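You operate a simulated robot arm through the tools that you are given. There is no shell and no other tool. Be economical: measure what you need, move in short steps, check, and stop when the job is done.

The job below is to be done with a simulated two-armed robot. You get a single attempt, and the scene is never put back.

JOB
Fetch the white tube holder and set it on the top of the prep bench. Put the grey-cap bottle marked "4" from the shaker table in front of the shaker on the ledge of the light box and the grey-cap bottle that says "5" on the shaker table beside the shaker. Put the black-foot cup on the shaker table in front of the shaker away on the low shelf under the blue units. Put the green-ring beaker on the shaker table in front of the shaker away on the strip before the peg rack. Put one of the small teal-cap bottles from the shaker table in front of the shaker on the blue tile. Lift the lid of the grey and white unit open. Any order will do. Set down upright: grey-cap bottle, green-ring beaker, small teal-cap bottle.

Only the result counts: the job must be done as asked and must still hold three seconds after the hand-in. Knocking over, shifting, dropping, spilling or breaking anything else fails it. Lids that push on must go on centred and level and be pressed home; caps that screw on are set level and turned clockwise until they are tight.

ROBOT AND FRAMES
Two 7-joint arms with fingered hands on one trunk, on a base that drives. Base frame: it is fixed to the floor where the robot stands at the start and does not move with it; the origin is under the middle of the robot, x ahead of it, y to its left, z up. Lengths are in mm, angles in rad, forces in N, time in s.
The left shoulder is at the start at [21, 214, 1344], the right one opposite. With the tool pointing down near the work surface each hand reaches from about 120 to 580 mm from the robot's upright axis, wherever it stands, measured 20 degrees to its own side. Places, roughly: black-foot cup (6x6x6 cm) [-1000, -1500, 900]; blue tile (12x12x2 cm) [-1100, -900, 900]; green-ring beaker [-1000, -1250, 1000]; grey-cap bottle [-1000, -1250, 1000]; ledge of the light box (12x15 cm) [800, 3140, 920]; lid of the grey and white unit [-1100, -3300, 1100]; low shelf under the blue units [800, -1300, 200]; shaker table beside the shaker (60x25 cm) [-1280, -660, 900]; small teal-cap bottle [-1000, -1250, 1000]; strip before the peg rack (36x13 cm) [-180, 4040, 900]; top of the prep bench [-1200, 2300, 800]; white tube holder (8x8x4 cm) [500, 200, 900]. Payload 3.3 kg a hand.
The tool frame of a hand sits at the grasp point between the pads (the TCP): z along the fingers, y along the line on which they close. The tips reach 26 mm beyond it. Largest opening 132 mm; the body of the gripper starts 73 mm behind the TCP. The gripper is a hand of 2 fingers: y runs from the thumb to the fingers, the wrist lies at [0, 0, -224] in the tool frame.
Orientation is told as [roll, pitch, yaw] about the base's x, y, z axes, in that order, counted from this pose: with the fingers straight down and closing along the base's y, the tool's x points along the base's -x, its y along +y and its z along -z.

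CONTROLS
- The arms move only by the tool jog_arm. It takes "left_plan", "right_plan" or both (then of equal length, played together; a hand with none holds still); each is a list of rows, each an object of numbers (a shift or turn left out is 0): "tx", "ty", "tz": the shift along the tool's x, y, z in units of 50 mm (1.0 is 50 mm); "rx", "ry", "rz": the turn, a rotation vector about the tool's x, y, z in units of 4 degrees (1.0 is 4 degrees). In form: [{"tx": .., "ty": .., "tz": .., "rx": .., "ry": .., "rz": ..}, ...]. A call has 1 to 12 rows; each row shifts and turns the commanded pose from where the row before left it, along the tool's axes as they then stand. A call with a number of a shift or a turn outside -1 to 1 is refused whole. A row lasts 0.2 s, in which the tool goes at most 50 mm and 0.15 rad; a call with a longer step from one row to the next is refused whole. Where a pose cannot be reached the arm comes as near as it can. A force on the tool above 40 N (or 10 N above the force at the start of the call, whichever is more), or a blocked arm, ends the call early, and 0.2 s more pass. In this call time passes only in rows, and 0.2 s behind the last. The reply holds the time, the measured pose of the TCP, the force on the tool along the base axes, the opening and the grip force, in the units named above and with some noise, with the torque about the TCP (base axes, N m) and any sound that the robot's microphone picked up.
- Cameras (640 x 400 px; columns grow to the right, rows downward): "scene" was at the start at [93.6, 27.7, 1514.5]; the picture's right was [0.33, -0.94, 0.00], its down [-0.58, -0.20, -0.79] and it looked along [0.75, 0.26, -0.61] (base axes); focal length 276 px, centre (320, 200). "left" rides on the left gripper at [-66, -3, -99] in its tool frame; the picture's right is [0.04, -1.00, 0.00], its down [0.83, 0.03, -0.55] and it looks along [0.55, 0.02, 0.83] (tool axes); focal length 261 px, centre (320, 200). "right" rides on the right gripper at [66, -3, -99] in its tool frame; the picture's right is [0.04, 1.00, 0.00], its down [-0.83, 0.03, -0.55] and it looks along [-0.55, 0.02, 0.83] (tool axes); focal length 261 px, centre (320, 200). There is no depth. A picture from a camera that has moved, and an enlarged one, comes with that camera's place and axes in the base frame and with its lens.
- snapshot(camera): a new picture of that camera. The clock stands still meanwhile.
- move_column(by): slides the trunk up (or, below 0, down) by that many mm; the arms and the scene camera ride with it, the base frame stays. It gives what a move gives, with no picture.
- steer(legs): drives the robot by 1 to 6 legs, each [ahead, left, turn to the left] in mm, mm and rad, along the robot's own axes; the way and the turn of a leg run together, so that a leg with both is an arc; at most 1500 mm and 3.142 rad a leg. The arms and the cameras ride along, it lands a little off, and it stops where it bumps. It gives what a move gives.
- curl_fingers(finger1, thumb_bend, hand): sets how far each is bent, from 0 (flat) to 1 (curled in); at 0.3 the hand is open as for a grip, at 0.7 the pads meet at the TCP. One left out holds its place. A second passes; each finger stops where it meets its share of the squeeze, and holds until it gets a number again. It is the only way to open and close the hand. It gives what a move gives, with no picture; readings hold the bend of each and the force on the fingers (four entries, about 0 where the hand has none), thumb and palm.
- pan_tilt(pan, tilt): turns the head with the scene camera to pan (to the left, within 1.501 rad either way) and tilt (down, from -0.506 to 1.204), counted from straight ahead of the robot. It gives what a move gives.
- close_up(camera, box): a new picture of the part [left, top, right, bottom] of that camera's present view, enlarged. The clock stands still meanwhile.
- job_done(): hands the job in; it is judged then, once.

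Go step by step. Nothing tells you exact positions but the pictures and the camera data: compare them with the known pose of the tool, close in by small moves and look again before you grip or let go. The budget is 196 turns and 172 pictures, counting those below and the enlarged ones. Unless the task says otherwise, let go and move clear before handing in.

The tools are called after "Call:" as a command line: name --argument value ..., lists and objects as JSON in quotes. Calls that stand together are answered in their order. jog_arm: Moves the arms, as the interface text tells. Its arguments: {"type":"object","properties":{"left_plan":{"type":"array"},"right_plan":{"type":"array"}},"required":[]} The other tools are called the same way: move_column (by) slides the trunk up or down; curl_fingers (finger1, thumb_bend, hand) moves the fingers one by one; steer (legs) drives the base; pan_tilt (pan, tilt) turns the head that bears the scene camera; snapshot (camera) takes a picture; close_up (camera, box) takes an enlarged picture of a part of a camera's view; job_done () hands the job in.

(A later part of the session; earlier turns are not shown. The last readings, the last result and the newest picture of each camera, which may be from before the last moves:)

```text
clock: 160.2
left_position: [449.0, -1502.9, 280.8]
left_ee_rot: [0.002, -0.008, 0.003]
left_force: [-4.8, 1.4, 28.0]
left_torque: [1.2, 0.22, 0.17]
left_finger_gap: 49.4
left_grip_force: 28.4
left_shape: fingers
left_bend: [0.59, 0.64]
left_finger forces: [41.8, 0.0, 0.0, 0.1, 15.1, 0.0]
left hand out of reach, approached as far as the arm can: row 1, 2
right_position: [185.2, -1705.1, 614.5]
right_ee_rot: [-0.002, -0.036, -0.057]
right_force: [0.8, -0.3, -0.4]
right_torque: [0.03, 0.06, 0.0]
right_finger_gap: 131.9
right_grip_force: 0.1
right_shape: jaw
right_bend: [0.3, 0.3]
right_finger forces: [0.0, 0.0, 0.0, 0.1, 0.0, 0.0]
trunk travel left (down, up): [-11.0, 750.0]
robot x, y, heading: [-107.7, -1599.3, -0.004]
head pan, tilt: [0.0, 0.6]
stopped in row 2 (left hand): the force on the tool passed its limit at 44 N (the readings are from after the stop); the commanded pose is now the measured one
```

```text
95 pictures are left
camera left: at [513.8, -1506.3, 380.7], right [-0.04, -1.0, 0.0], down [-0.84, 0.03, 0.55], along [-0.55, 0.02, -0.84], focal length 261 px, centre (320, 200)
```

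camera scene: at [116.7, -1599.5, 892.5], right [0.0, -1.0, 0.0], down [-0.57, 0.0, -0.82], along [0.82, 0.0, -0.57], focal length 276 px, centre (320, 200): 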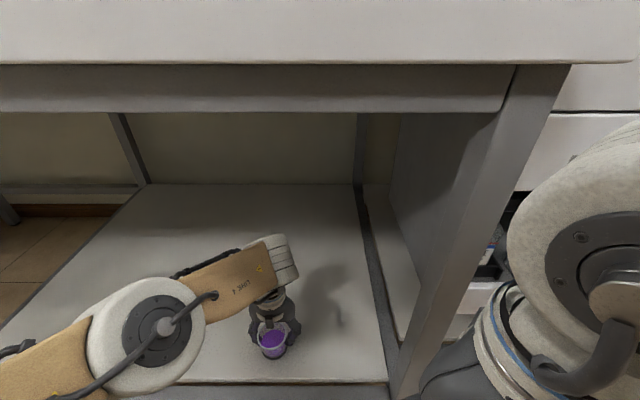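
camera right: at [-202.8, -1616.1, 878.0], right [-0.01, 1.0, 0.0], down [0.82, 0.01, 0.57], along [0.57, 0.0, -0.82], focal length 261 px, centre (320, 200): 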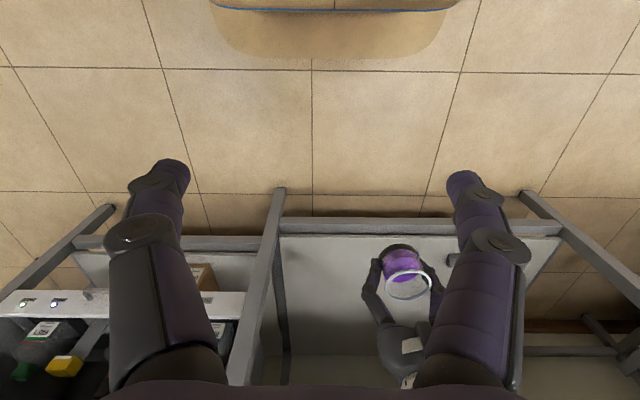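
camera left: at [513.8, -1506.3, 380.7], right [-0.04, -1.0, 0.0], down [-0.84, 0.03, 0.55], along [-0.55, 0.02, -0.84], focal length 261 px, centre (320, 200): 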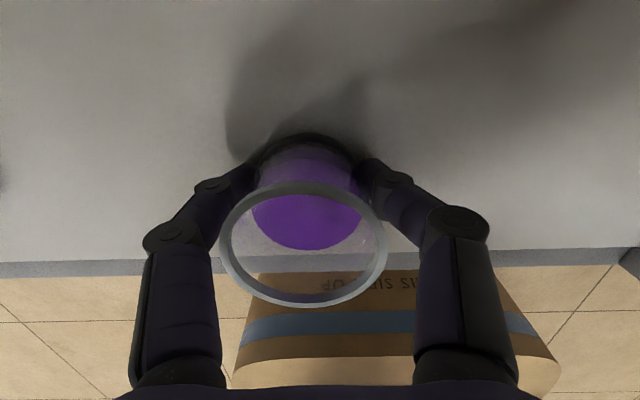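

It made contact on the shelf at TCP z=281. I'll release, rise and back out.

Call:
curl_fingers --hand "left" --finger1 0.43 --thumb_bend 0.43

Call:
jog_arm --left_plan '[{"tz": -0.2}, {"tz": -0.4}, {"tz": -0.6}, {"tz": -0.6}]'

Call:
snapshot --camera "left"

```text
clock: 160.7
left_position: [451.6, -1502.5, 281.1]
left_ee_rot: [0.002, -0.015, 0.006]
left_force: [-1.0, 2.4, 18.5]
left_torque: [-0.5, 0.08, -0.01]
left_finger_gap: 89.2
left_grip_force: 8.9
left_shape: fingers
left_bend: [0.44, 0.43]
left_finger forces: [3.9, 0.0, 0.0, 0.0, 13.9, 0.1]
right_position: [185.4, -1706.1, 612.8]
right_ee_rot: [-0.004, -0.035, -0.056]
right_force: [-0.2, 0.1, 0.5]
right_torque: [0.0, 0.01, -0.05]
right_finger_gap: 132.2
right_grip_force: 0.1
right_shape: jaw
right_bend: [0.3, 0.3]
right_finger forces: [0.1, 0.0, 0.0, 0.0, 0.0, 0.0]
trunk travel left (down, up): [-11.0, 750.0]
robot x, y, heading: [-111.5, -1595.4, -0.001]
head pan, tilt: [0.0, 0.6]
stopped (left hand): the force on the tool passed its limit at 43 N (the readings are from after the stop); the commanded pose is now the measured one
```

```text
clock: 161.7
left_position: [450.3, -1500.8, 367.8]
left_ee_rot: [0.003, -0.008, 0.006]
left_force: [1.3, -0.5, -0.4]
left_torque: [0.01, 0.02, 0.04]
left_finger_gap: 90.5
left_grip_force: 0.0
left_shape: fingers
left_bend: [0.43, 0.43]
left_finger forces: [0.0, 0.0, 0.1, 0.0, 0.0, 0.0]
right_position: [186.5, -1706.5, 611.7]
right_ee_rot: [-0.003, -0.033, -0.057]
right_force: [0.7, 0.2, 0.3]
right_torque: [0.02, 0.05, -0.01]
right_finger_gap: 131.8
right_grip_force: 0.0
right_shape: jaw
right_bend: [0.3, 0.3]
right_finger forces: [0.0, 0.1, 0.1, 0.0, 0.0, 0.0]
trunk travel left (down, up): [-11.0, 750.0]
robot x, y, heading: [-112.4, -1600.7, 0.001]
head pan, tilt: [0.0, 0.6]
```

```text
94 pictures are left
camera left: at [515.1, -1504.9, 467.0], right [-0.04, -1.0, 0.0], down [-0.84, 0.03, 0.55], along [-0.55, 0.02, -0.84], focal length 261 px, centre (320, 200)
```

left: 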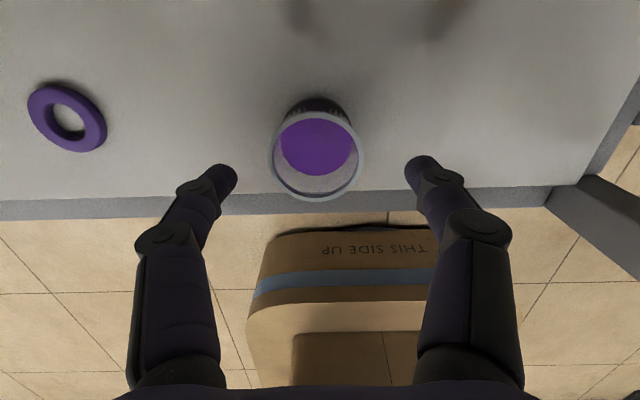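

The cup stands on the low shelf. I'll back out, raise the trunk and head towards the lid unit at y≈-3300.

Call:
steer --legs '[[-320, 0, 0]]'

Call:
move_column --by 395

Call:
move_column --by 220

Call:
jog_arm --left_plan '[{"tz": -0.9, "tx": 0.3}, {"tz": -0.9, "tx": 0.7}, {"tz": -0.9, "tx": 0.9}, {"tz": -0.9, "tx": 0.9}, {"tx": 0.9, "tz": -0.6}]'

Call:
steer --legs '[[100, 0, -1.571], [900, 0, 0]]'

Call:
pan_tilt --pan -0.7 --tilt 0.3

Call:
snapshot --camera "scene"

```text
clock: 163.8
left_position: [134.8, -1505.3, 366.9]
left_ee_rot: [0.002, -0.009, -0.004]
left_force: [0.1, 0.3, 0.5]
left_torque: [0.02, 0.0, 0.0]
left_finger_gap: 90.3
left_grip_force: 0.3
left_shape: fingers
left_bend: [0.43, 0.43]
left_finger forces: [0.1, 0.0, 0.0, 0.0, 0.1, 0.0]
right_position: [-134.1, -1705.5, 613.8]
right_ee_rot: [-0.002, -0.034, -0.066]
right_force: [-0.4, 0.4, 0.2]
right_torque: [-0.02, 0.05, -0.02]
right_finger_gap: 131.9
right_grip_force: 0.0
right_shape: jaw
right_bend: [0.3, 0.3]
right_finger forces: [0.0, 0.0, 0.0, 0.0, 0.0, 0.0]
trunk travel left (down, up): [-11.0, 750.0]
robot x, y, heading: [-430.0, -1592.7, -0.012]
head pan, tilt: [0.0, 0.6]
```

```text
clock: 167.6
left_position: [156.5, -1505.5, 904.4]
left_ee_rot: [-0.001, -0.271, -0.003]
left_force: [0.2, -0.5, 0.9]
left_torque: [-0.04, -0.04, 0.01]
left_finger_gap: 90.4
left_grip_force: 0.0
left_shape: fingers
left_bend: [0.43, 0.43]
left_finger forces: [0.1, 0.0, 0.1, 0.0, 0.0, 0.0]
right_position: [-131.9, -1705.9, 1008.4]
right_ee_rot: [-0.003, -0.032, -0.066]
right_force: [0.4, -0.6, 0.4]
right_torque: [-0.03, 0.01, -0.01]
right_finger_gap: 131.9
right_grip_force: 0.1
right_shape: jaw
right_bend: [0.3, 0.3]
right_finger forces: [0.0, 0.0, 0.0, 0.0, 0.0, 0.1]
trunk travel left (down, up): [-406.0, 355.0]
robot x, y, heading: [-426.7, -1595.7, -0.011]
head pan, tilt: [0.0, 0.6]
```

```text
clock: 169.9
left_position: [155.7, -1504.2, 1128.4]
left_ee_rot: [-0.004, -0.284, -0.006]
left_force: [0.2, 0.3, 0.3]
left_torque: [0.02, 0.02, 0.01]
left_finger_gap: 90.5
left_grip_force: 0.1
left_shape: fingers
left_bend: [0.43, 0.43]
left_finger forces: [0.0, 0.0, 0.0, 0.1, 0.0, 0.1]
right_position: [-132.8, -1705.8, 1228.0]
right_ee_rot: [-0.002, -0.034, -0.067]
right_force: [-0.4, -0.7, 0.1]
right_torque: [-0.03, 0.02, -0.02]
right_finger_gap: 131.8
right_grip_force: 0.2
right_shape: jaw
right_bend: [0.3, 0.3]
right_finger forces: [0.0, 0.0, 0.0, 0.0, 0.0, 0.0]
trunk travel left (down, up): [-626.0, 135.0]
robot x, y, heading: [-432.6, -1591.8, -0.014]
head pan, tilt: [0.0, 0.6]
```

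```text
refused: row 2 steps farther than a row can; nothing moved
```

```text
clock: 178.5
left_position: [-270.9, -3146.6, 1128.0]
left_ee_rot: [-0.003, -0.284, -1.565]
left_force: [-0.2, 0.0, -0.7]
left_torque: [-0.02, 0.01, 0.0]
left_finger_gap: 90.3
left_grip_force: 0.0
left_shape: fingers
left_bend: [0.43, 0.43]
left_finger forces: [0.1, 0.1, 0.1, 0.0, 0.0, 0.0]
right_position: [-474.0, -2858.2, 1226.8]
right_ee_rot: [-0.003, -0.033, -1.627]
right_force: [0.3, -0.6, 0.9]
right_torque: [0.0, 0.01, -0.02]
right_finger_gap: 132.0
right_grip_force: 0.0
right_shape: jaw
right_bend: [0.3, 0.3]
right_finger forces: [0.0, 0.0, 0.0, 0.1, 0.0, 0.1]
trunk travel left (down, up): [-626.0, 135.0]
robot x, y, heading: [-365.5, -2564.4, -1.576]
head pan, tilt: [0.0, 0.6]
```

```text
clock: 179.5
left_position: [-269.0, -3146.4, 1129.1]
left_ee_rot: [-0.004, -0.284, -1.563]
left_force: [-0.3, -0.3, 0.9]
left_torque: [-0.02, 0.02, 0.02]
left_finger_gap: 90.5
left_grip_force: 0.2
left_shape: fingers
left_bend: [0.43, 0.43]
left_finger forces: [0.1, 0.0, 0.0, 0.0, 0.1, 0.0]
right_position: [-474.3, -2859.0, 1228.2]
right_ee_rot: [-0.003, -0.033, -1.626]
right_force: [-0.7, -0.2, -0.2]
right_torque: [0.02, 0.02, 0.04]
right_finger_gap: 131.7
right_grip_force: 0.0
right_shape: jaw
right_bend: [0.3, 0.3]
right_finger forces: [0.0, 0.1, 0.0, 0.0, 0.0, 0.0]
trunk travel left (down, up): [-626.0, 135.0]
robot x, y, heading: [-368.7, -2559.0, -1.574]
head pan, tilt: [-0.7, 0.3]
```

```text
93 pictures are left
camera scene: at [-427.0, -2644.8, 1548.5], right [-0.76, 0.64, 0.0], down [0.19, 0.23, -0.96], along [-0.62, -0.73, -0.3], focal length 276 px, centre (320, 200)
```

scene: 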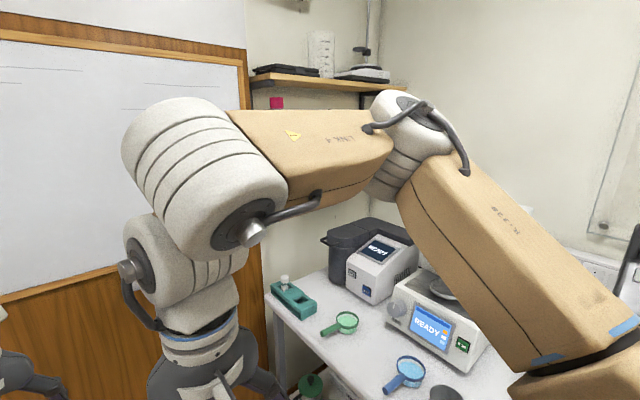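

The grey and white unit with a "READY" screen is the target, around (-1150,-3180). I'll straighten and retract the left hand, then turn to face it.

Call:
jog_arm --left_plan '[{"tx": 0.5, "ry": 1}, {"tx": 0.5, "ry": 1}, {"tx": 0.6, "ry": 1}, {"tx": 0.6, "ry": 1}, {"tx": 0.8}, {"tx": 0.8, "tz": -0.3}, {"tx": 0.8, "tz": -0.5}, {"tx": 0.5, "tz": -0.5}]'

Call:
steer --legs '[[500, 60, 0], [0, 0, -1.567]]'

Call:
pan_tilt --pan 0.2 --tilt 0.45

Call:
snapshot --camera "scene"

```text
clock: 181.3
left_position: [-269.3, -2888.8, 1173.0]
left_ee_rot: [-0.003, -0.008, -1.566]
left_force: [0.7, -0.6, 0.8]
left_torque: [-0.02, -0.02, -0.01]
left_finger_gap: 90.0
left_grip_force: 0.0
left_shape: fingers
left_bend: [0.43, 0.43]
left_finger forces: [0.0, 0.0, 0.1, 0.1, 0.0, 0.2]
right_position: [-475.2, -2858.5, 1227.9]
right_ee_rot: [-0.003, -0.034, -1.626]
right_force: [-0.4, 1.9, -1.2]
right_torque: [-0.04, -0.02, 0.0]
right_finger_gap: 132.0
right_grip_force: 0.1
right_shape: jaw
right_bend: [0.3, 0.3]
right_finger forces: [0.0, 0.0, 0.1, 0.0, 0.0, 0.1]
trunk travel left (down, up): [-626.0, 135.0]
robot x, y, heading: [-368.6, -2562.6, -1.572]
head pan, tilt: [-0.7, 0.3]
```

```text
clock: 188.2
left_position: [-640.9, -3145.4, 1172.2]
left_ee_rot: [-0.004, -0.004, 3.094]
left_force: [-0.2, -1.1, -0.3]
left_torque: [0.01, 0.03, 0.0]
left_finger_gap: 90.2
left_grip_force: 0.1
left_shape: fingers
left_bend: [0.43, 0.43]
left_finger forces: [0.0, 0.1, 0.0, 0.0, 0.0, 0.0]
right_position: [-598.6, -2942.3, 1227.9]
right_ee_rot: [-0.003, -0.033, 3.031]
right_force: [-1.1, -0.6, 0.6]
right_torque: [0.02, 0.02, -0.01]
right_finger_gap: 131.8
right_grip_force: 0.2
right_shape: jaw
right_bend: [0.3, 0.3]
right_finger forces: [0.0, 0.1, 0.0, 0.0, 0.1, 0.0]
trunk travel left (down, up): [-626.0, 135.0]
robot x, y, heading: [-305.7, -3067.8, 3.089]
head pan, tilt: [-0.7, 0.3]
```

```text
clock: 189.4
left_position: [-640.3, -3145.7, 1172.5]
left_ee_rot: [-0.003, -0.005, 3.094]
left_force: [0.7, -0.2, 0.1]
left_torque: [-0.01, -0.01, -0.01]
left_finger_gap: 89.9
left_grip_force: 0.1
left_shape: fingers
left_bend: [0.43, 0.43]
left_finger forces: [0.0, 0.0, 0.0, 0.1, 0.0, 0.0]
right_position: [-599.5, -2942.3, 1228.1]
right_ee_rot: [-0.002, -0.034, 3.033]
right_force: [-1.0, 0.9, -0.1]
right_torque: [0.02, 0.01, 0.03]
right_finger_gap: 131.8
right_grip_force: 0.1
right_shape: jaw
right_bend: [0.3, 0.3]
right_finger forces: [0.1, 0.0, 0.0, 0.0, 0.0, 0.0]
trunk travel left (down, up): [-626.0, 135.0]
robot x, y, heading: [-310.2, -3065.7, 3.087]
head pan, tilt: [0.201, 0.45]
```

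```text
92 pictures are left
camera scene: at [-408.3, -3079.1, 1534.6], right [-0.15, 0.99, 0.0], down [0.43, 0.06, -0.9], along [-0.89, -0.13, -0.44], focal length 276 px, centre (320, 200)
```

scene: 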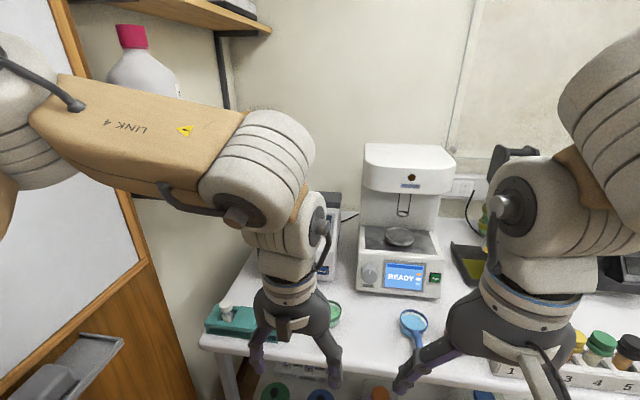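

The left arm hides the unit. I'll slide left so it appears between the arms.

Call:
steer --legs '[[0, 200, 0.05]]'

Call:
pan_tilt --pan 0.0 --tilt 0.4

Call:
snapshot --camera "scene"

Call:
snapshot --camera "right"

```text
clock: 191.1
left_position: [-663.9, -3308.2, 1172.0]
left_ee_rot: [0.01, -0.001, 3.092]
left_force: [-0.6, -0.7, -0.4]
left_torque: [-0.03, -0.03, 0.06]
left_finger_gap: 89.9
left_grip_force: 0.1
left_shape: fingers
left_bend: [0.43, 0.43]
left_finger forces: [0.0, 0.0, 0.0, 0.1, 0.0, 0.0]
right_position: [-625.8, -3107.2, 1227.3]
right_ee_rot: [0.006, -0.031, 3.042]
right_force: [-0.1, 0.1, 0.4]
right_torque: [-0.04, -0.02, 0.03]
right_finger_gap: 131.9
right_grip_force: 0.0
right_shape: jaw
right_bend: [0.3, 0.3]
right_finger forces: [0.1, 0.0, 0.1, 0.1, 0.0, 0.0]
trunk travel left (down, up): [-626.0, 135.0]
robot x, y, heading: [-331.1, -3237.4, 3.096]
head pan, tilt: [0.201, 0.45]
stopped in leg 1: the robot was blocked; the commanded pose is now the measured one
```

```text
clock: 191.8
left_position: [-664.6, -3308.8, 1171.2]
left_ee_rot: [0.012, 0.0, 3.094]
left_force: [-0.3, -0.3, -0.5]
left_torque: [-0.02, -0.01, -0.01]
left_finger_gap: 90.1
left_grip_force: 0.1
left_shape: fingers
left_bend: [0.43, 0.43]
left_finger forces: [0.0, 0.0, 0.0, 0.0, 0.1, 0.1]
right_position: [-627.4, -3107.1, 1226.6]
right_ee_rot: [0.008, -0.029, 3.043]
right_force: [0.8, 0.1, 0.1]
right_torque: [-0.03, 0.0, -0.01]
right_finger_gap: 131.9
right_grip_force: 0.0
right_shape: jaw
right_bend: [0.3, 0.3]
right_finger forces: [0.0, 0.1, 0.0, 0.0, 0.0, 0.1]
trunk travel left (down, up): [-626.0, 135.0]
robot x, y, heading: [-335.2, -3237.7, 3.1]
head pan, tilt: [0.0, 0.4]
```

```text
91 pictures are left
camera scene: at [-436.1, -3216.3, 1539.2], right [0.04, 1.0, -0.01], down [0.39, -0.03, -0.92], along [-0.92, 0.03, -0.39], focal length 276 px, centre (320, 200)
```

scene: 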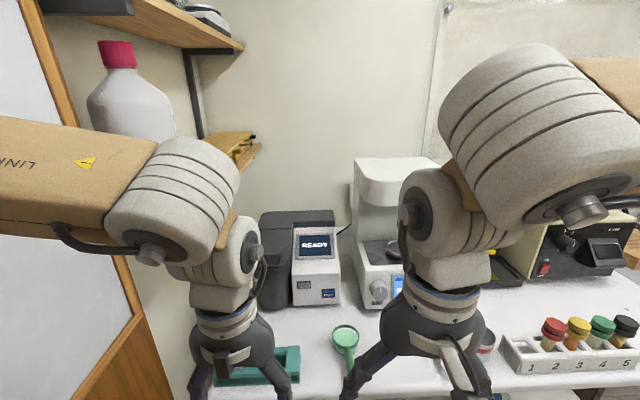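

```text
90 pictures are left
camera right: at [-557.7, -3112.6, 1322.4], right [-0.06, -1.0, 0.01], down [-0.81, 0.05, 0.58], along [-0.58, 0.03, -0.82], focal length 261 px, centre (320, 200)
```

right: 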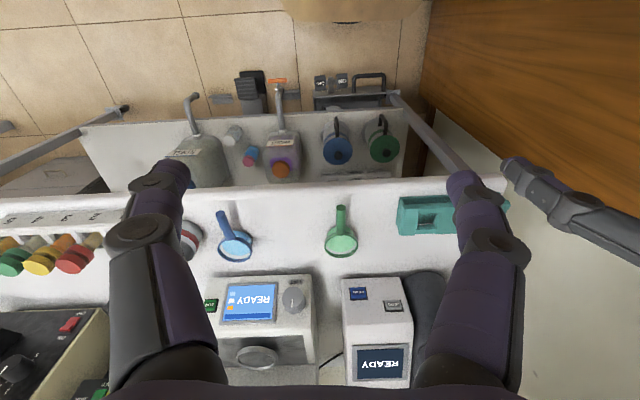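

The base was blocked on the left, likely by the whiteboard stand. I'll move back right 60 mm and zoom on the unit.

Call:
steer --legs '[[0, -70, 0.03]]'

Call:
close_up --camera "scene" --box '[220, 170, 380, 330]'

Call:
close_up --camera "right" --box '[300, 220, 460, 400]'

```text
clock: 192.8
left_position: [-659.2, -3261.3, 1170.9]
left_ee_rot: [-0.001, -0.002, 3.125]
left_force: [0.0, 0.2, 0.4]
left_torque: [-0.01, 0.03, -0.01]
left_finger_gap: 90.1
left_grip_force: 0.1
left_shape: fingers
left_bend: [0.43, 0.43]
left_finger forces: [0.0, 0.1, 0.0, 0.0, 0.0, 0.1]
right_position: [-627.1, -3059.5, 1227.1]
right_ee_rot: [-0.002, -0.031, 3.072]
right_force: [0.4, 0.4, 0.3]
right_torque: [-0.05, -0.01, 0.01]
right_finger_gap: 131.8
right_grip_force: 0.1
right_shape: jaw
right_bend: [0.3, 0.3]
right_finger forces: [0.0, 0.0, 0.0, 0.0, 0.0, 0.0]
trunk travel left (down, up): [-626.0, 135.0]
robot x, y, heading: [-335.6, -3170.2, 3.132]
head pan, tilt: [0.0, 0.4]
```

```text
2.50 times, centred on (300, 250) of scene
camera zoom: at [-433.3, -3166.2, 1539.2], right [0.01, 1.0, 0.0], down [0.39, -0.01, -0.92], along [-0.92, 0.01, -0.39], focal length 689 px, centre (370, 75)
```

zoom: 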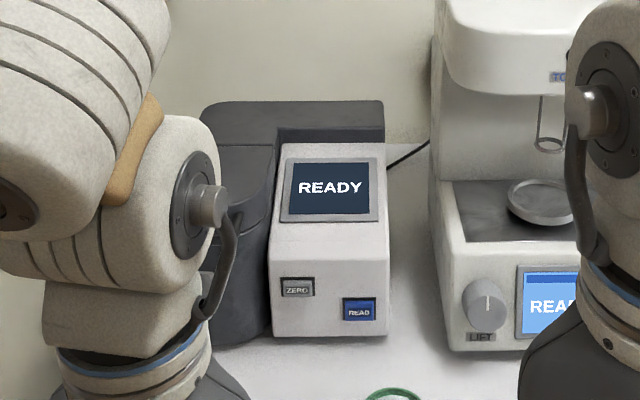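

```text
2.22 times, centred on (380, 310) of right
camera zoom: at [-558.1, -3063.9, 1323.6], right [-0.03, -1.0, 0.0], down [-0.81, 0.02, 0.58], along [-0.58, 0.02, -0.82], focal length 579 px, centre (187, -44)
```

zoom: 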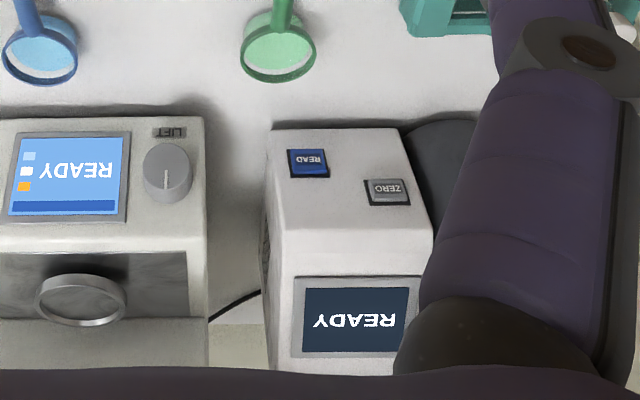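

The unit has a dark rounded compartment lid to the left of its screen. I'll lower the left hand in front of the table to clear the view and use the head and right camera.

Call:
jog_arm --left_plan '[{"tz": 0.9, "tx": 0.2}, {"tz": 0.9, "tx": 0.2}, {"tz": 0.9}, {"tz": 0.9}, {"tz": 0.9}, {"tz": 0.9}, {"tz": 0.9}]' --right_plan '[{"tx": -0.3, "ty": 0.5}, {"tx": -0.3, "ty": 0.5}, {"ty": 0.7}, {"ty": 0.7}, {"ty": 0.6}, {}, {}]'

Call:
close_up --camera "scene" --box '[180, 150, 420, 330]'

Call:
snapshot --camera "right"

```text
clock: 193.9
left_position: [-646.6, -3262.8, 985.9]
left_ee_rot: [-0.004, -0.007, 3.135]
left_force: [-0.4, 0.2, 0.4]
left_torque: [-0.03, -0.01, 0.02]
left_finger_gap: 90.0
left_grip_force: 0.0
left_shape: fingers
left_bend: [0.43, 0.43]
left_finger forces: [0.0, 0.0, 0.0, 0.1, 0.0, 0.1]
right_position: [-668.3, -3170.2, 1227.8]
right_ee_rot: [-0.023, -0.025, 3.043]
right_force: [6.4, 31.9, -0.8]
right_torque: [-1.1, 0.23, 0.25]
right_finger_gap: 131.8
right_grip_force: 0.0
right_shape: jaw
right_bend: [0.31, 0.3]
right_finger forces: [0.0, 0.1, 0.0, 0.0, 0.0, 0.0]
trunk travel left (down, up): [-626.0, 135.0]
robot x, y, heading: [-333.4, -3169.1, 3.13]
head pan, tilt: [0.0, 0.4]
stopped in row 5 (right hand): the force on the tool passed its limit at 52 N (the readings are from after the stop); the commanded pose is now the measured one
```

```text
2.22 times, centred on (300, 240) of scene
camera zoom: at [-434.0, -3168.3, 1539.3], right [0.01, 1.0, 0.0], down [0.39, -0.01, -0.92], along [-0.92, 0.01, -0.39], focal length 612 px, centre (364, 111)
```

zoom: 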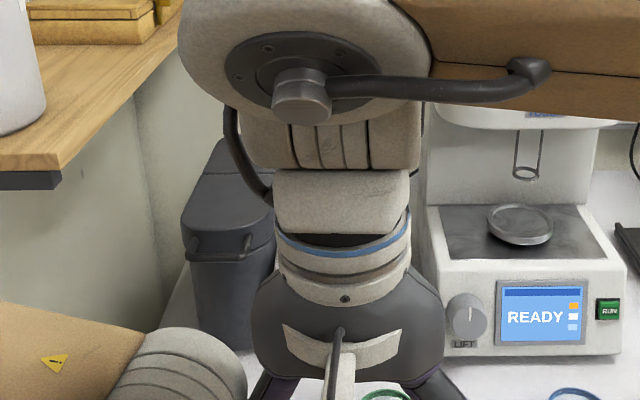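

```text
86 pictures are left
camera right: at [-600.1, -3178.0, 1325.1], right [-0.06, -1.0, -0.02], down [-0.82, 0.03, 0.57], along [-0.57, 0.05, -0.82], focal length 261 px, centre (320, 200)
```

right: 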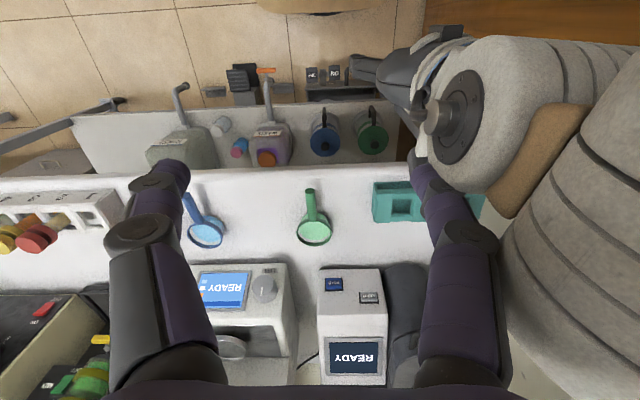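

The lid has a bar handle along its front, so it hinges at the rear. I'll move the right hand away and take a closer look.

Call:
jog_arm --right_plan '[{"ty": -0.7}, {"ty": -0.8}, {"ty": -0.8}, {"ty": -0.8}, {"ty": -0.6}]'

Call:
close_up --camera "scene" --box '[220, 180, 340, 290]'

```text
clock: 195.1
left_position: [-645.0, -3260.5, 986.0]
left_ee_rot: [-0.007, -0.007, 3.131]
left_force: [0.5, -0.1, 0.6]
left_torque: [0.01, -0.01, -0.03]
left_finger_gap: 89.9
left_grip_force: 0.1
left_shape: fingers
left_bend: [0.43, 0.43]
left_finger forces: [0.0, 0.1, 0.0, 0.0, 0.0, 0.1]
right_position: [-647.0, -2988.9, 1232.4]
right_ee_rot: [-0.015, -0.028, 3.053]
right_force: [-1.0, 0.3, 0.2]
right_torque: [0.0, 0.0, -0.01]
right_finger_gap: 132.1
right_grip_force: 0.0
right_shape: jaw
right_bend: [0.3, 0.3]
right_finger forces: [0.0, 0.0, 0.0, 0.1, 0.0, 0.0]
trunk travel left (down, up): [-626.0, 135.0]
robot x, y, heading: [-331.4, -3170.0, 3.133]
head pan, tilt: [0.0, 0.4]
```

```text
3.64 times, centred on (280, 235) of scene
camera zoom: at [-433.1, -3168.4, 1539.3], right [0.01, 1.0, 0.0], down [0.39, -0.01, -0.92], along [-0.92, 0.01, -0.39], focal length 1002 px, centre (466, 73)
```

zoom: 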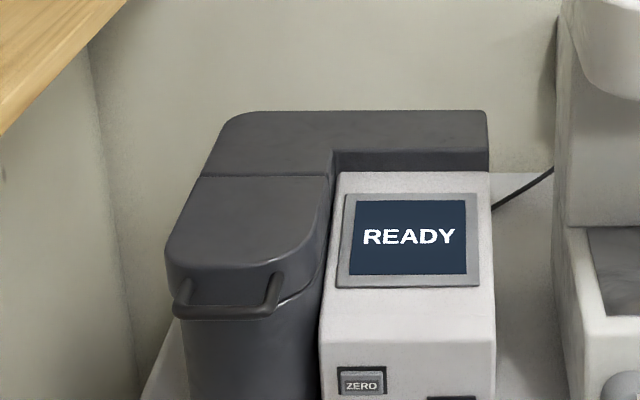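

I now have the lid geometry: hinge near (-1238,-3345,1095), and a U-bar handle near (-1070,-3345,1071). I'll grip the bar with the left hand pointing forward, fingers above and below it. First I'll move the hand up and forward.

Call:
jog_arm --left_plan '[{"tz": -0.9}, {"tz": -0.9}, {"tz": -0.7, "ty": 0.3, "tx": -0.4}, {"tz": -0.4, "ty": 0.5, "tx": -0.6}, {"ty": 0.5, "tx": -0.7}, {"ty": 0.4, "tx": -0.8}, {"tx": -0.8}, {"tx": -0.7}]'

Call:
jog_arm --left_plan '[{"rx": -1, "ry": -1, "rz": 1}, {"rx": -1, "ry": -1, "rz": 1}, {"rx": -1, "ry": -1, "rz": 1}, {"rx": -1, "ry": -1, "rz": 1}, {"rx": -1, "ry": -1, "rz": 1}, {"rx": -1, "ry": -1, "rz": 1}, {"rx": -1, "ry": -1, "rz": 1}, {"rx": -1, "ry": -1, "rz": 1}, {"rx": -1, "ry": -1, "rz": 1}]'

Call:
snapshot --camera "scene"

```text
clock: 196.9
left_position: [-843.2, -3346.8, 1131.8]
left_ee_rot: [-0.005, -0.007, 3.129]
left_force: [0.0, -0.3, 0.3]
left_torque: [0.02, -0.03, -0.01]
left_finger_gap: 90.2
left_grip_force: 0.0
left_shape: fingers
left_bend: [0.43, 0.43]
left_finger forces: [0.0, 0.1, 0.1, 0.0, 0.1, 0.0]
right_position: [-648.1, -2987.7, 1231.2]
right_ee_rot: [-0.013, -0.025, 3.053]
right_force: [0.7, 0.2, 0.6]
right_torque: [0.0, 0.01, -0.01]
right_finger_gap: 132.0
right_grip_force: 0.1
right_shape: jaw
right_bend: [0.3, 0.3]
right_finger forces: [0.1, 0.0, 0.1, 0.0, 0.0, 0.0]
trunk travel left (down, up): [-626.0, 135.0]
robot x, y, heading: [-329.4, -3170.0, 3.133]
head pan, tilt: [0.0, 0.4]
```

```text
clock: 198.9
left_position: [-844.7, -3346.1, 1130.7]
left_ee_rot: [0.823, -0.351, 2.307]
left_force: [0.0, -0.4, 0.4]
left_torque: [-0.01, 0.0, 0.0]
left_finger_gap: 90.1
left_grip_force: 0.0
left_shape: fingers
left_bend: [0.43, 0.43]
left_finger forces: [0.0, 0.1, 0.0, 0.0, 0.1, 0.1]
right_position: [-647.2, -2987.5, 1231.7]
right_ee_rot: [-0.016, -0.027, 3.053]
right_force: [0.6, -0.4, 0.1]
right_torque: [-0.01, -0.02, -0.02]
right_finger_gap: 131.8
right_grip_force: 0.1
right_shape: jaw
right_bend: [0.3, 0.3]
right_finger forces: [0.0, 0.0, 0.0, 0.0, 0.1, 0.0]
trunk travel left (down, up): [-626.0, 135.0]
robot x, y, heading: [-331.6, -3170.5, 3.129]
head pan, tilt: [0.0, 0.4]
```

```text
84 pictures are left
camera scene: at [-433.5, -3168.7, 1539.3], right [0.01, 1.0, 0.0], down [0.39, -0.01, -0.92], along [-0.92, 0.01, -0.39], focal length 276 px, centre (320, 200)
```

scene: 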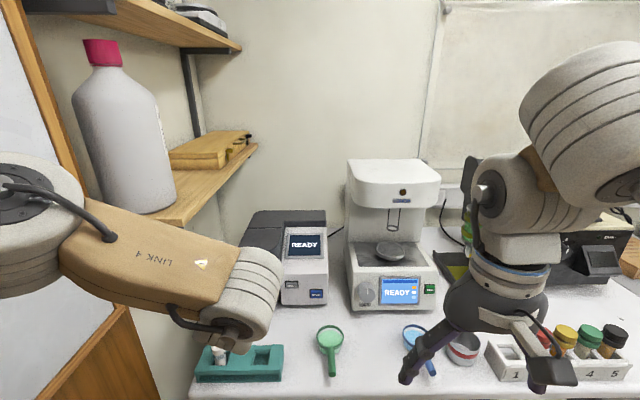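

The rotation is going well. I'll finish it.

Call:
jog_arm --left_plan '[{"rx": -1, "ry": -1, "rz": 1}, {"rx": -1, "ry": -1, "rz": 1}, {"rx": -1, "ry": -1, "rz": 1}, {"rx": -1, "ry": -1, "rz": 1}, {"rx": -1, "ry": -1, "rz": 1}, {"rx": -1, "ry": -1, "rz": 1}, {"rx": -1, "ry": -1, "rz": 1}, {"rx": -1, "ry": -1, "rz": 1}, {"rx": -0.32, "ry": -0.32, "rz": 0.32}]'

Call:
snapshot --camera "scene"

Call:
snapshot --camera "left"

```text
clock: 200.9
left_position: [-896.9, -3298.8, 1138.9]
left_ee_rot: [1.508, -0.035, 1.56]
left_force: [0.1, 0.3, -0.2]
left_torque: [-0.02, -0.05, 0.02]
left_finger_gap: 90.4
left_grip_force: 0.1
left_shape: fingers
left_bend: [0.43, 0.43]
left_finger forces: [0.1, 0.0, 0.1, 0.0, 0.1, 0.1]
left hand out of reach, approached as far as the arm can: row 5, 6, 7, 8
right_position: [-646.1, -2989.9, 1231.9]
right_ee_rot: [-0.016, -0.025, 3.054]
right_force: [0.4, -0.7, -0.4]
right_torque: [0.04, 0.01, 0.0]
right_finger_gap: 131.9
right_grip_force: 0.2
right_shape: jaw
right_bend: [0.3, 0.3]
right_finger forces: [0.0, 0.0, 0.0, 0.1, 0.0, 0.0]
trunk travel left (down, up): [-626.0, 135.0]
robot x, y, heading: [-329.3, -3170.3, 3.132]
head pan, tilt: [0.0, 0.4]
```

```text
83 pictures are left
camera scene: at [-433.3, -3169.4, 1539.3], right [0.01, 1.0, 0.0], down [0.39, -0.01, -0.92], along [-0.92, 0.01, -0.39], focal length 276 px, centre (320, 200)
```

scene: 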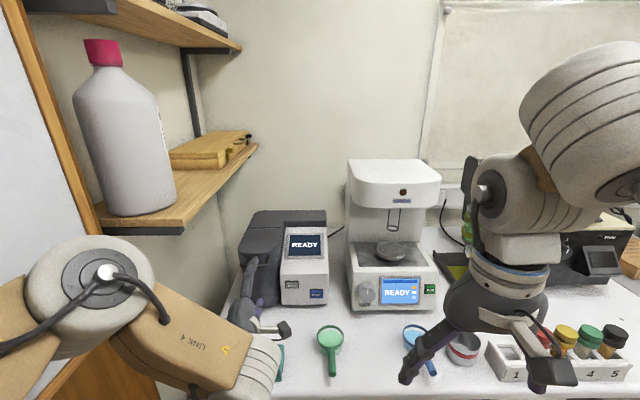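

```text
82 pictures are left
camera left: at [-798.7, -3234.8, 1146.2], right [0.06, -0.01, -1.0], down [0.54, -0.84, 0.04], along [-0.84, -0.54, -0.05], focal length 261 px, centre (320, 200)
```

left: 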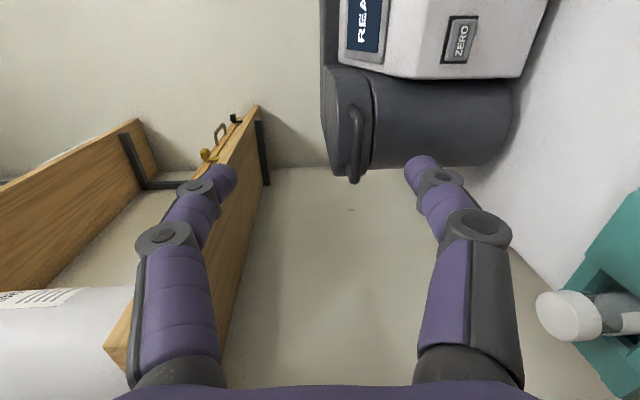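

The left camera shows the handle clearly from the side. Triangulated, the bar centre is at about (-1036, -3331, 1096). I'll narrow the fingers and approach part way.

Call:
curl_fingers --hand "left" --finger1 0.5 --thumb_bend 0.5

Call:
jog_arm --left_plan '[{"ty": -0.45, "tx": 0.32}, {"ty": -0.41, "tx": 0.32}, {"tz": 0.5}, {"tz": 0.5}, {"tz": 0.5}]'

Call:
snapshot --camera "left"

Call:
close_up --camera "scene" --box '[200, 190, 340, 340]'

```text
clock: 201.9
left_position: [-897.4, -3298.2, 1139.8]
left_ee_rot: [1.506, -0.034, 1.561]
left_force: [-0.3, -0.6, 0.4]
left_torque: [0.03, -0.01, -0.02]
left_finger_gap: 67.2
left_grip_force: 0.1
left_shape: fingers
left_bend: [0.5, 0.5]
left_finger forces: [0.0, 0.1, 0.0, 0.1, 0.0, 0.0]
right_position: [-647.0, -2989.1, 1231.8]
right_ee_rot: [-0.018, -0.027, 3.053]
right_force: [-0.4, 0.3, 0.5]
right_torque: [-0.04, -0.05, 0.04]
right_finger_gap: 131.7
right_grip_force: 0.1
right_shape: jaw
right_bend: [0.3, 0.3]
right_finger forces: [0.0, 0.0, 0.0, 0.0, 0.0, 0.0]
trunk travel left (down, up): [-626.0, 135.0]
robot x, y, heading: [-328.6, -3172.7, 3.126]
head pan, tilt: [0.0, 0.4]
```

```text
clock: 203.1
left_position: [-910.2, -3329.6, 1097.2]
left_ee_rot: [1.502, -0.035, 1.563]
left_force: [-0.8, 0.5, 0.5]
left_torque: [-0.04, -0.02, 0.0]
left_finger_gap: 66.7
left_grip_force: 0.1
left_shape: fingers
left_bend: [0.5, 0.5]
left_finger forces: [0.1, 0.0, 0.1, 0.0, 0.0, 0.0]
left hand out of reach, approached as far as the arm can: row 3, 4, 5
right_position: [-647.5, -2989.9, 1233.1]
right_ee_rot: [-0.016, -0.026, 3.052]
right_force: [-0.2, -0.1, -0.3]
right_torque: [0.01, -0.02, -0.03]
right_finger_gap: 132.0
right_grip_force: 0.2
right_shape: jaw
right_bend: [0.3, 0.3]
right_finger forces: [0.1, 0.1, 0.0, 0.0, 0.0, 0.1]
trunk travel left (down, up): [-626.0, 135.0]
robot x, y, heading: [-326.7, -3169.9, 3.125]
head pan, tilt: [0.0, 0.4]
```

```text
81 pictures are left
camera left: at [-811.5, -3265.0, 1103.9], right [0.07, -0.01, -1.0], down [0.54, -0.84, 0.04], along [-0.84, -0.54, -0.05], focal length 261 px, centre (320, 200)
```

left: 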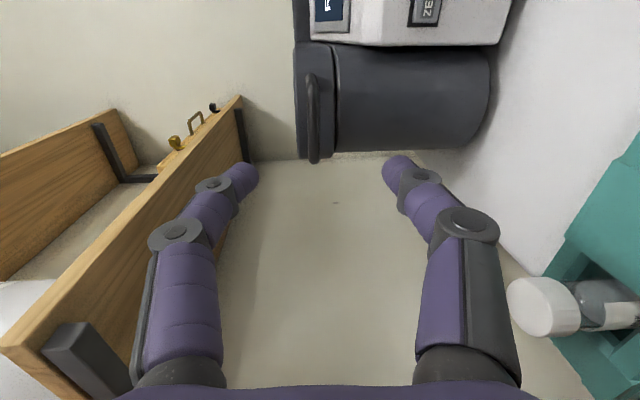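

```text
2.67 times, centred on (270, 265) of scene
camera zoom: at [-433.7, -3169.6, 1539.2], right [0.01, 1.0, 0.0], down [0.39, -0.01, -0.92], along [-0.92, 0.01, -0.39], focal length 735 px, centre (453, 27)
```

zoom: 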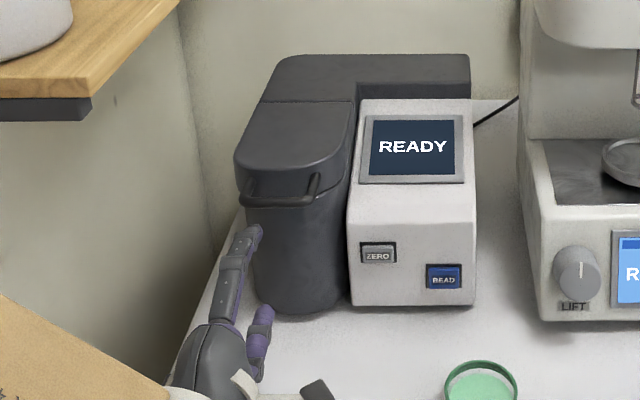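

The arm's forward reach is used up, so I'll drive the base. The bar is at about (-1039,-3332,1096), in line with the hand. I'll go forward 90 mm and check.

Call:
steer --legs '[[92, 0, 0.01]]'

Call:
snapshot --camera "left"

Call:
close_up --camera "scene" --box '[180, 190, 340, 340]'

```text
clock: 204.2
left_position: [-999.1, -3332.1, 1096.6]
left_ee_rot: [1.501, -0.036, 1.573]
left_force: [0.2, 0.4, 0.4]
left_torque: [-0.04, -0.01, -0.03]
left_finger_gap: 67.0
left_grip_force: 0.1
left_shape: fingers
left_bend: [0.5, 0.5]
left_finger forces: [0.0, 0.0, 0.0, 0.0, 0.0, 0.1]
right_position: [-740.3, -2991.4, 1231.0]
right_ee_rot: [-0.015, -0.024, 3.061]
right_force: [-0.1, 0.6, -0.6]
right_torque: [0.03, -0.03, -0.01]
right_finger_gap: 131.7
right_grip_force: 0.0
right_shape: jaw
right_bend: [0.3, 0.3]
right_finger forces: [0.0, 0.0, 0.0, 0.1, 0.1, 0.1]
trunk travel left (down, up): [-626.0, 135.0]
robot x, y, heading: [-421.1, -3171.6, 3.135]
head pan, tilt: [0.0, 0.4]
```

```text
79 pictures are left
camera left: at [-901.3, -3267.7, 1103.4], right [0.07, -0.01, -1.0], down [0.55, -0.83, 0.04], along [-0.83, -0.55, -0.05], focal length 261 px, centre (320, 200)
```

left: 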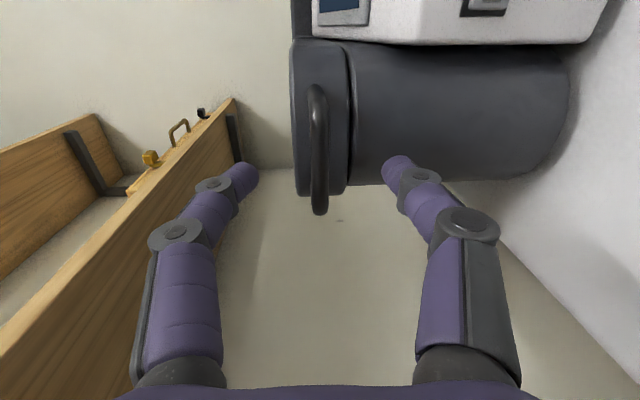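

```text
2.67 times, centred on (260, 265) of scene
camera zoom: at [-524.9, -3169.0, 1539.1], right [0.01, 1.0, 0.0], down [0.39, 0.0, -0.92], along [-0.92, 0.0, -0.39], focal length 735 px, centre (480, 27)
```

zoom: 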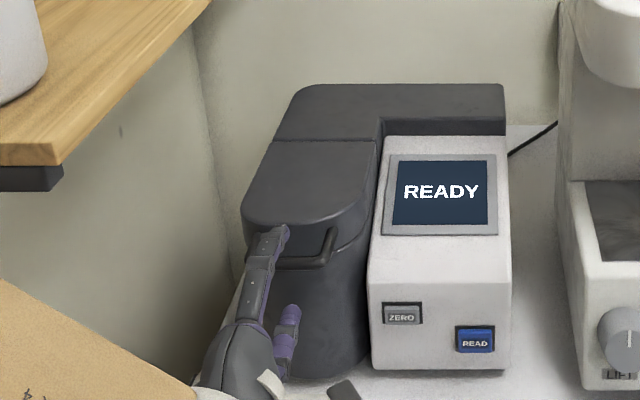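

Well aligned: the bar lies between the fingers, about 40 mm ahead. I'll go forward 30 mm and look.

Call:
steer --legs '[[32, 0, 0]]'

Call:
snapshot --camera "left"

```text
clock: 205.0
left_position: [-1030.4, -3331.7, 1097.0]
left_ee_rot: [1.501, -0.034, 1.572]
left_force: [0.0, 0.0, -0.4]
left_torque: [0.05, 0.02, -0.03]
left_finger_gap: 66.7
left_grip_force: 0.0
left_shape: fingers
left_bend: [0.5, 0.5]
left_finger forces: [0.1, 0.0, 0.0, 0.0, 0.0, 0.0]
right_position: [-771.9, -2991.5, 1231.0]
right_ee_rot: [-0.016, -0.024, 3.061]
right_force: [-0.5, -0.4, -0.3]
right_torque: [0.04, 0.0, 0.05]
right_finger_gap: 131.9
right_grip_force: 0.1
right_shape: jaw
right_bend: [0.3, 0.3]
right_finger forces: [0.0, 0.1, 0.0, 0.0, 0.1, 0.0]
trunk travel left (down, up): [-626.0, 135.0]
robot x, y, heading: [-453.0, -3171.1, 3.136]
head pan, tilt: [0.0, 0.4]
```

```text
77 pictures are left
camera left: at [-932.8, -3267.5, 1103.3], right [0.07, -0.01, -1.0], down [0.55, -0.83, 0.04], along [-0.83, -0.55, -0.06], focal length 261 px, centre (320, 200)
```

left: 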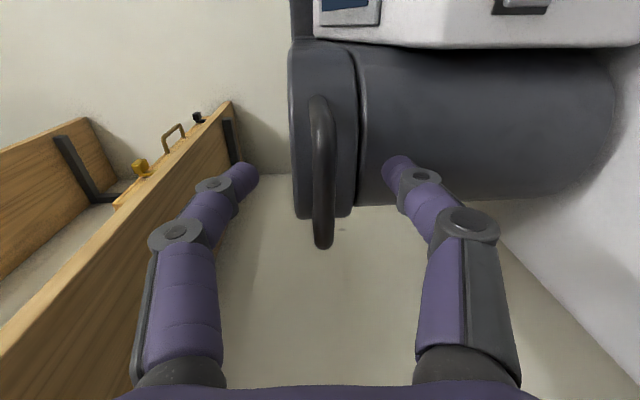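

The bar is now between the finger pads. I'll close.

Call:
curl_fingers --hand "left" --finger1 0.72 --thumb_bend 0.72

Call:
snapshot --camera "left"

```text
clock: 206.0
left_position: [-1030.2, -3333.6, 1097.6]
left_ee_rot: [1.502, -0.035, 1.571]
left_force: [-5.4, 0.2, -1.5]
left_torque: [-0.01, 0.01, 0.02]
left_finger_gap: 2.5
left_grip_force: 3.3
left_shape: fingers
left_bend: [0.71, 0.7]
left_finger forces: [2.8, 0.1, 0.0, 0.0, 3.8, 0.1]
right_position: [-770.7, -2991.0, 1231.2]
right_ee_rot: [-0.016, -0.024, 3.06]
right_force: [-1.0, -0.2, -0.7]
right_torque: [-0.06, 0.01, 0.0]
right_finger_gap: 131.9
right_grip_force: 0.1
right_shape: jaw
right_bend: [0.3, 0.3]
right_finger forces: [0.1, 0.0, 0.0, 0.0, 0.1, 0.0]
trunk travel left (down, up): [-626.0, 135.0]
robot x, y, heading: [-451.7, -3169.1, 3.136]
head pan, tilt: [0.0, 0.4]
```

```text
76 pictures are left
camera left: at [-932.0, -3267.6, 1103.7], right [0.07, -0.01, -1.0], down [0.55, -0.83, 0.04], along [-0.83, -0.55, -0.05], focal length 261 px, centre (320, 200)
```

left: 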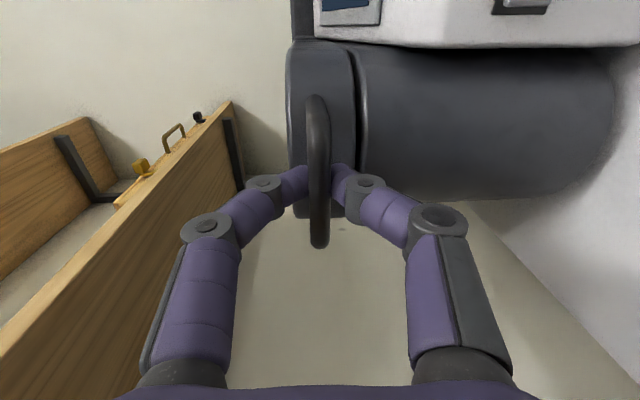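

The fingers cage the bar. I'll try the first part of the arc, straight up about 30 mm, and check that the lid follows.

Call:
jog_arm --left_plan '[{"ty": 0.2}, {"ty": 0.2}, {"ty": 0.2}]'

Call:
close_up --camera "scene" --box '[180, 190, 340, 340]'

```text
clock: 206.8
left_position: [-1033.6, -3334.1, 1127.6]
left_ee_rot: [1.503, -0.034, 1.572]
left_force: [-1.1, 1.0, -0.5]
left_torque: [-0.04, -0.01, 0.0]
left_finger_gap: 0.4
left_grip_force: 1.8
left_shape: fingers
left_bend: [0.71, 0.71]
left_finger forces: [1.7, 0.1, 0.0, 0.0, 2.4, 0.1]
right_position: [-770.0, -2990.4, 1230.9]
right_ee_rot: [-0.018, -0.027, 3.061]
right_force: [-0.1, -0.1, -0.5]
right_torque: [-0.01, 0.02, 0.0]
right_finger_gap: 131.8
right_grip_force: 0.2
right_shape: jaw
right_bend: [0.3, 0.3]
right_finger forces: [0.0, 0.1, 0.0, 0.0, 0.0, 0.1]
trunk travel left (down, up): [-626.0, 135.0]
robot x, y, heading: [-450.3, -3165.8, 3.14]
head pan, tilt: [0.0, 0.4]
```

```text
2.67 times, centred on (260, 265) of scene
camera zoom: at [-554.9, -3168.4, 1539.2], right [0.01, 1.0, 0.0], down [0.39, 0.0, -0.92], along [-0.92, 0.0, -0.39], focal length 735 px, centre (480, 27)
```

zoom: 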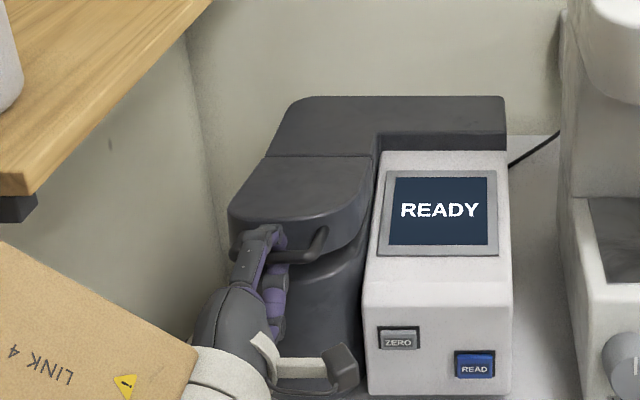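

The lid is lifting with very little force. I'll continue along the arc.

Call:
jog_arm --left_plan '[{"ty": 0.295, "tz": 0.05}, {"ty": 0.295, "tz": 0.05}, {"ty": 0.28, "tz": 0.1}, {"ty": 0.28, "tz": 0.1}, {"ty": 0.26, "tz": 0.15}, {"ty": 0.26, "tz": 0.15}]'

Call:
close_up --camera "scene" --box '[180, 150, 340, 300]'

```text
clock: 208.2
left_position: [-1067.7, -3334.9, 1206.5]
left_ee_rot: [1.502, -0.035, 1.571]
left_force: [-0.3, 0.1, -0.8]
left_torque: [0.01, 0.0, 0.0]
left_finger_gap: 0.0
left_grip_force: 0.0
left_shape: fingers
left_bend: [0.71, 0.71]
left_finger forces: [0.1, 0.0, 0.0, 0.0, 0.0, 0.0]
right_position: [-769.5, -2990.4, 1232.2]
right_ee_rot: [-0.016, -0.025, 3.062]
right_force: [0.1, 0.2, 0.4]
right_torque: [0.01, 0.0, 0.02]
right_finger_gap: 132.0
right_grip_force: 0.0
right_shape: jaw
right_bend: [0.3, 0.3]
right_finger forces: [0.1, 0.0, 0.0, 0.0, 0.1, 0.0]
trunk travel left (down, up): [-626.0, 135.0]
robot x, y, heading: [-450.0, -3169.1, 3.139]
head pan, tilt: [0.0, 0.4]
```

```text
2.67 times, centred on (260, 225) of scene
camera zoom: at [-554.8, -3169.0, 1539.3], right [0.01, 1.0, 0.0], down [0.39, 0.0, -0.92], along [-0.92, 0.0, -0.39], focal length 735 px, centre (480, 133)
```

zoom: 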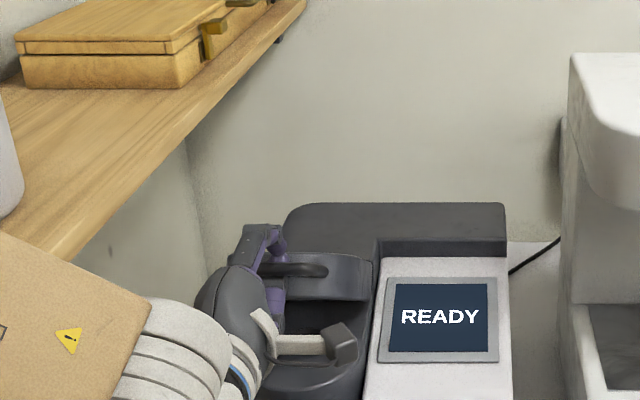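

The lid is at about 40° and still following. Continuing the arc.

Call:
jog_arm --left_plan '[{"ty": 0.23, "tz": 0.19}, {"ty": 0.23, "tz": 0.19}, {"ty": 0.2, "tz": 0.22}, {"ty": 0.2, "tz": 0.22}, {"ty": 0.16, "tz": 0.25}, {"ty": 0.16, "tz": 0.25}, {"ty": 0.11, "tz": 0.28}, {"ty": 0.11, "tz": 0.28}]'

Call:
close_up --camera "scene" --box '[180, 150, 340, 300]'

Call:
snapshot --camera "left"

```text
clock: 210.2
left_position: [-1110.2, -3313.4, 1270.8]
left_ee_rot: [1.493, -0.018, 1.598]
left_force: [-8.2, -23.3, -13.3]
left_torque: [-0.55, -0.01, 0.31]
left_finger_gap: 9.9
left_grip_force: 15.2
left_shape: fingers
left_bend: [0.72, 0.66]
left_finger forces: [0.0, 0.1, 0.0, 0.1, 31.1, 0.0]
left hand out of reach, approached as far as the arm can: row 1, 2, 3, 4, 5, 6, 7, 8
right_position: [-773.9, -2993.7, 1231.3]
right_ee_rot: [-0.015, -0.023, 3.063]
right_force: [0.9, -0.2, -1.0]
right_torque: [-0.05, 0.01, -0.05]
right_finger_gap: 131.9
right_grip_force: 0.0
right_shape: jaw
right_bend: [0.3, 0.3]
right_finger forces: [0.1, 0.1, 0.0, 0.0, 0.0, 0.1]
trunk travel left (down, up): [-626.0, 135.0]
robot x, y, heading: [-451.6, -3168.7, 3.138]
head pan, tilt: [0.0, 0.4]
stopped in row 8 (left hand): the force on the tool passed its limit at 41 N (the readings are from after the stop); the commanded pose is now the measured one
```

```text
2.67 times, centred on (260, 225) of scene
camera zoom: at [-557.8, -3170.5, 1539.0], right [0.0, 1.0, 0.0], down [0.39, 0.0, -0.92], along [-0.92, 0.0, -0.39], focal length 735 px, centre (480, 133)
```

zoom: 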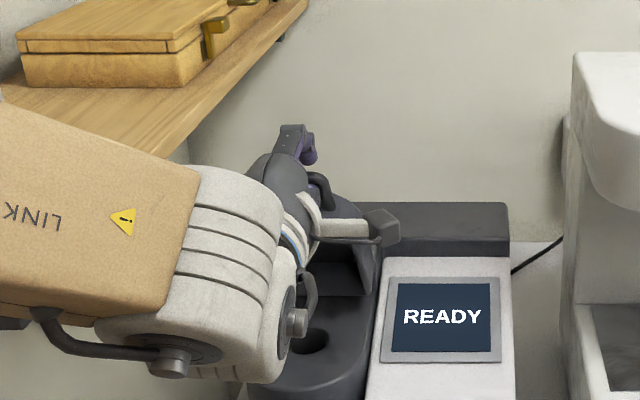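

```text
72 pictures are left
camera left: at [-1014.7, -3246.4, 1277.4], right [0.08, -0.02, -1.0], down [0.57, -0.82, 0.06], along [-0.82, -0.57, -0.05], focal length 261 px, centre (320, 200)
```

left: 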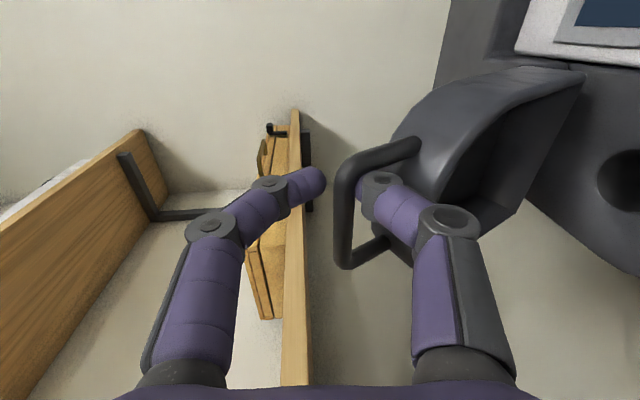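

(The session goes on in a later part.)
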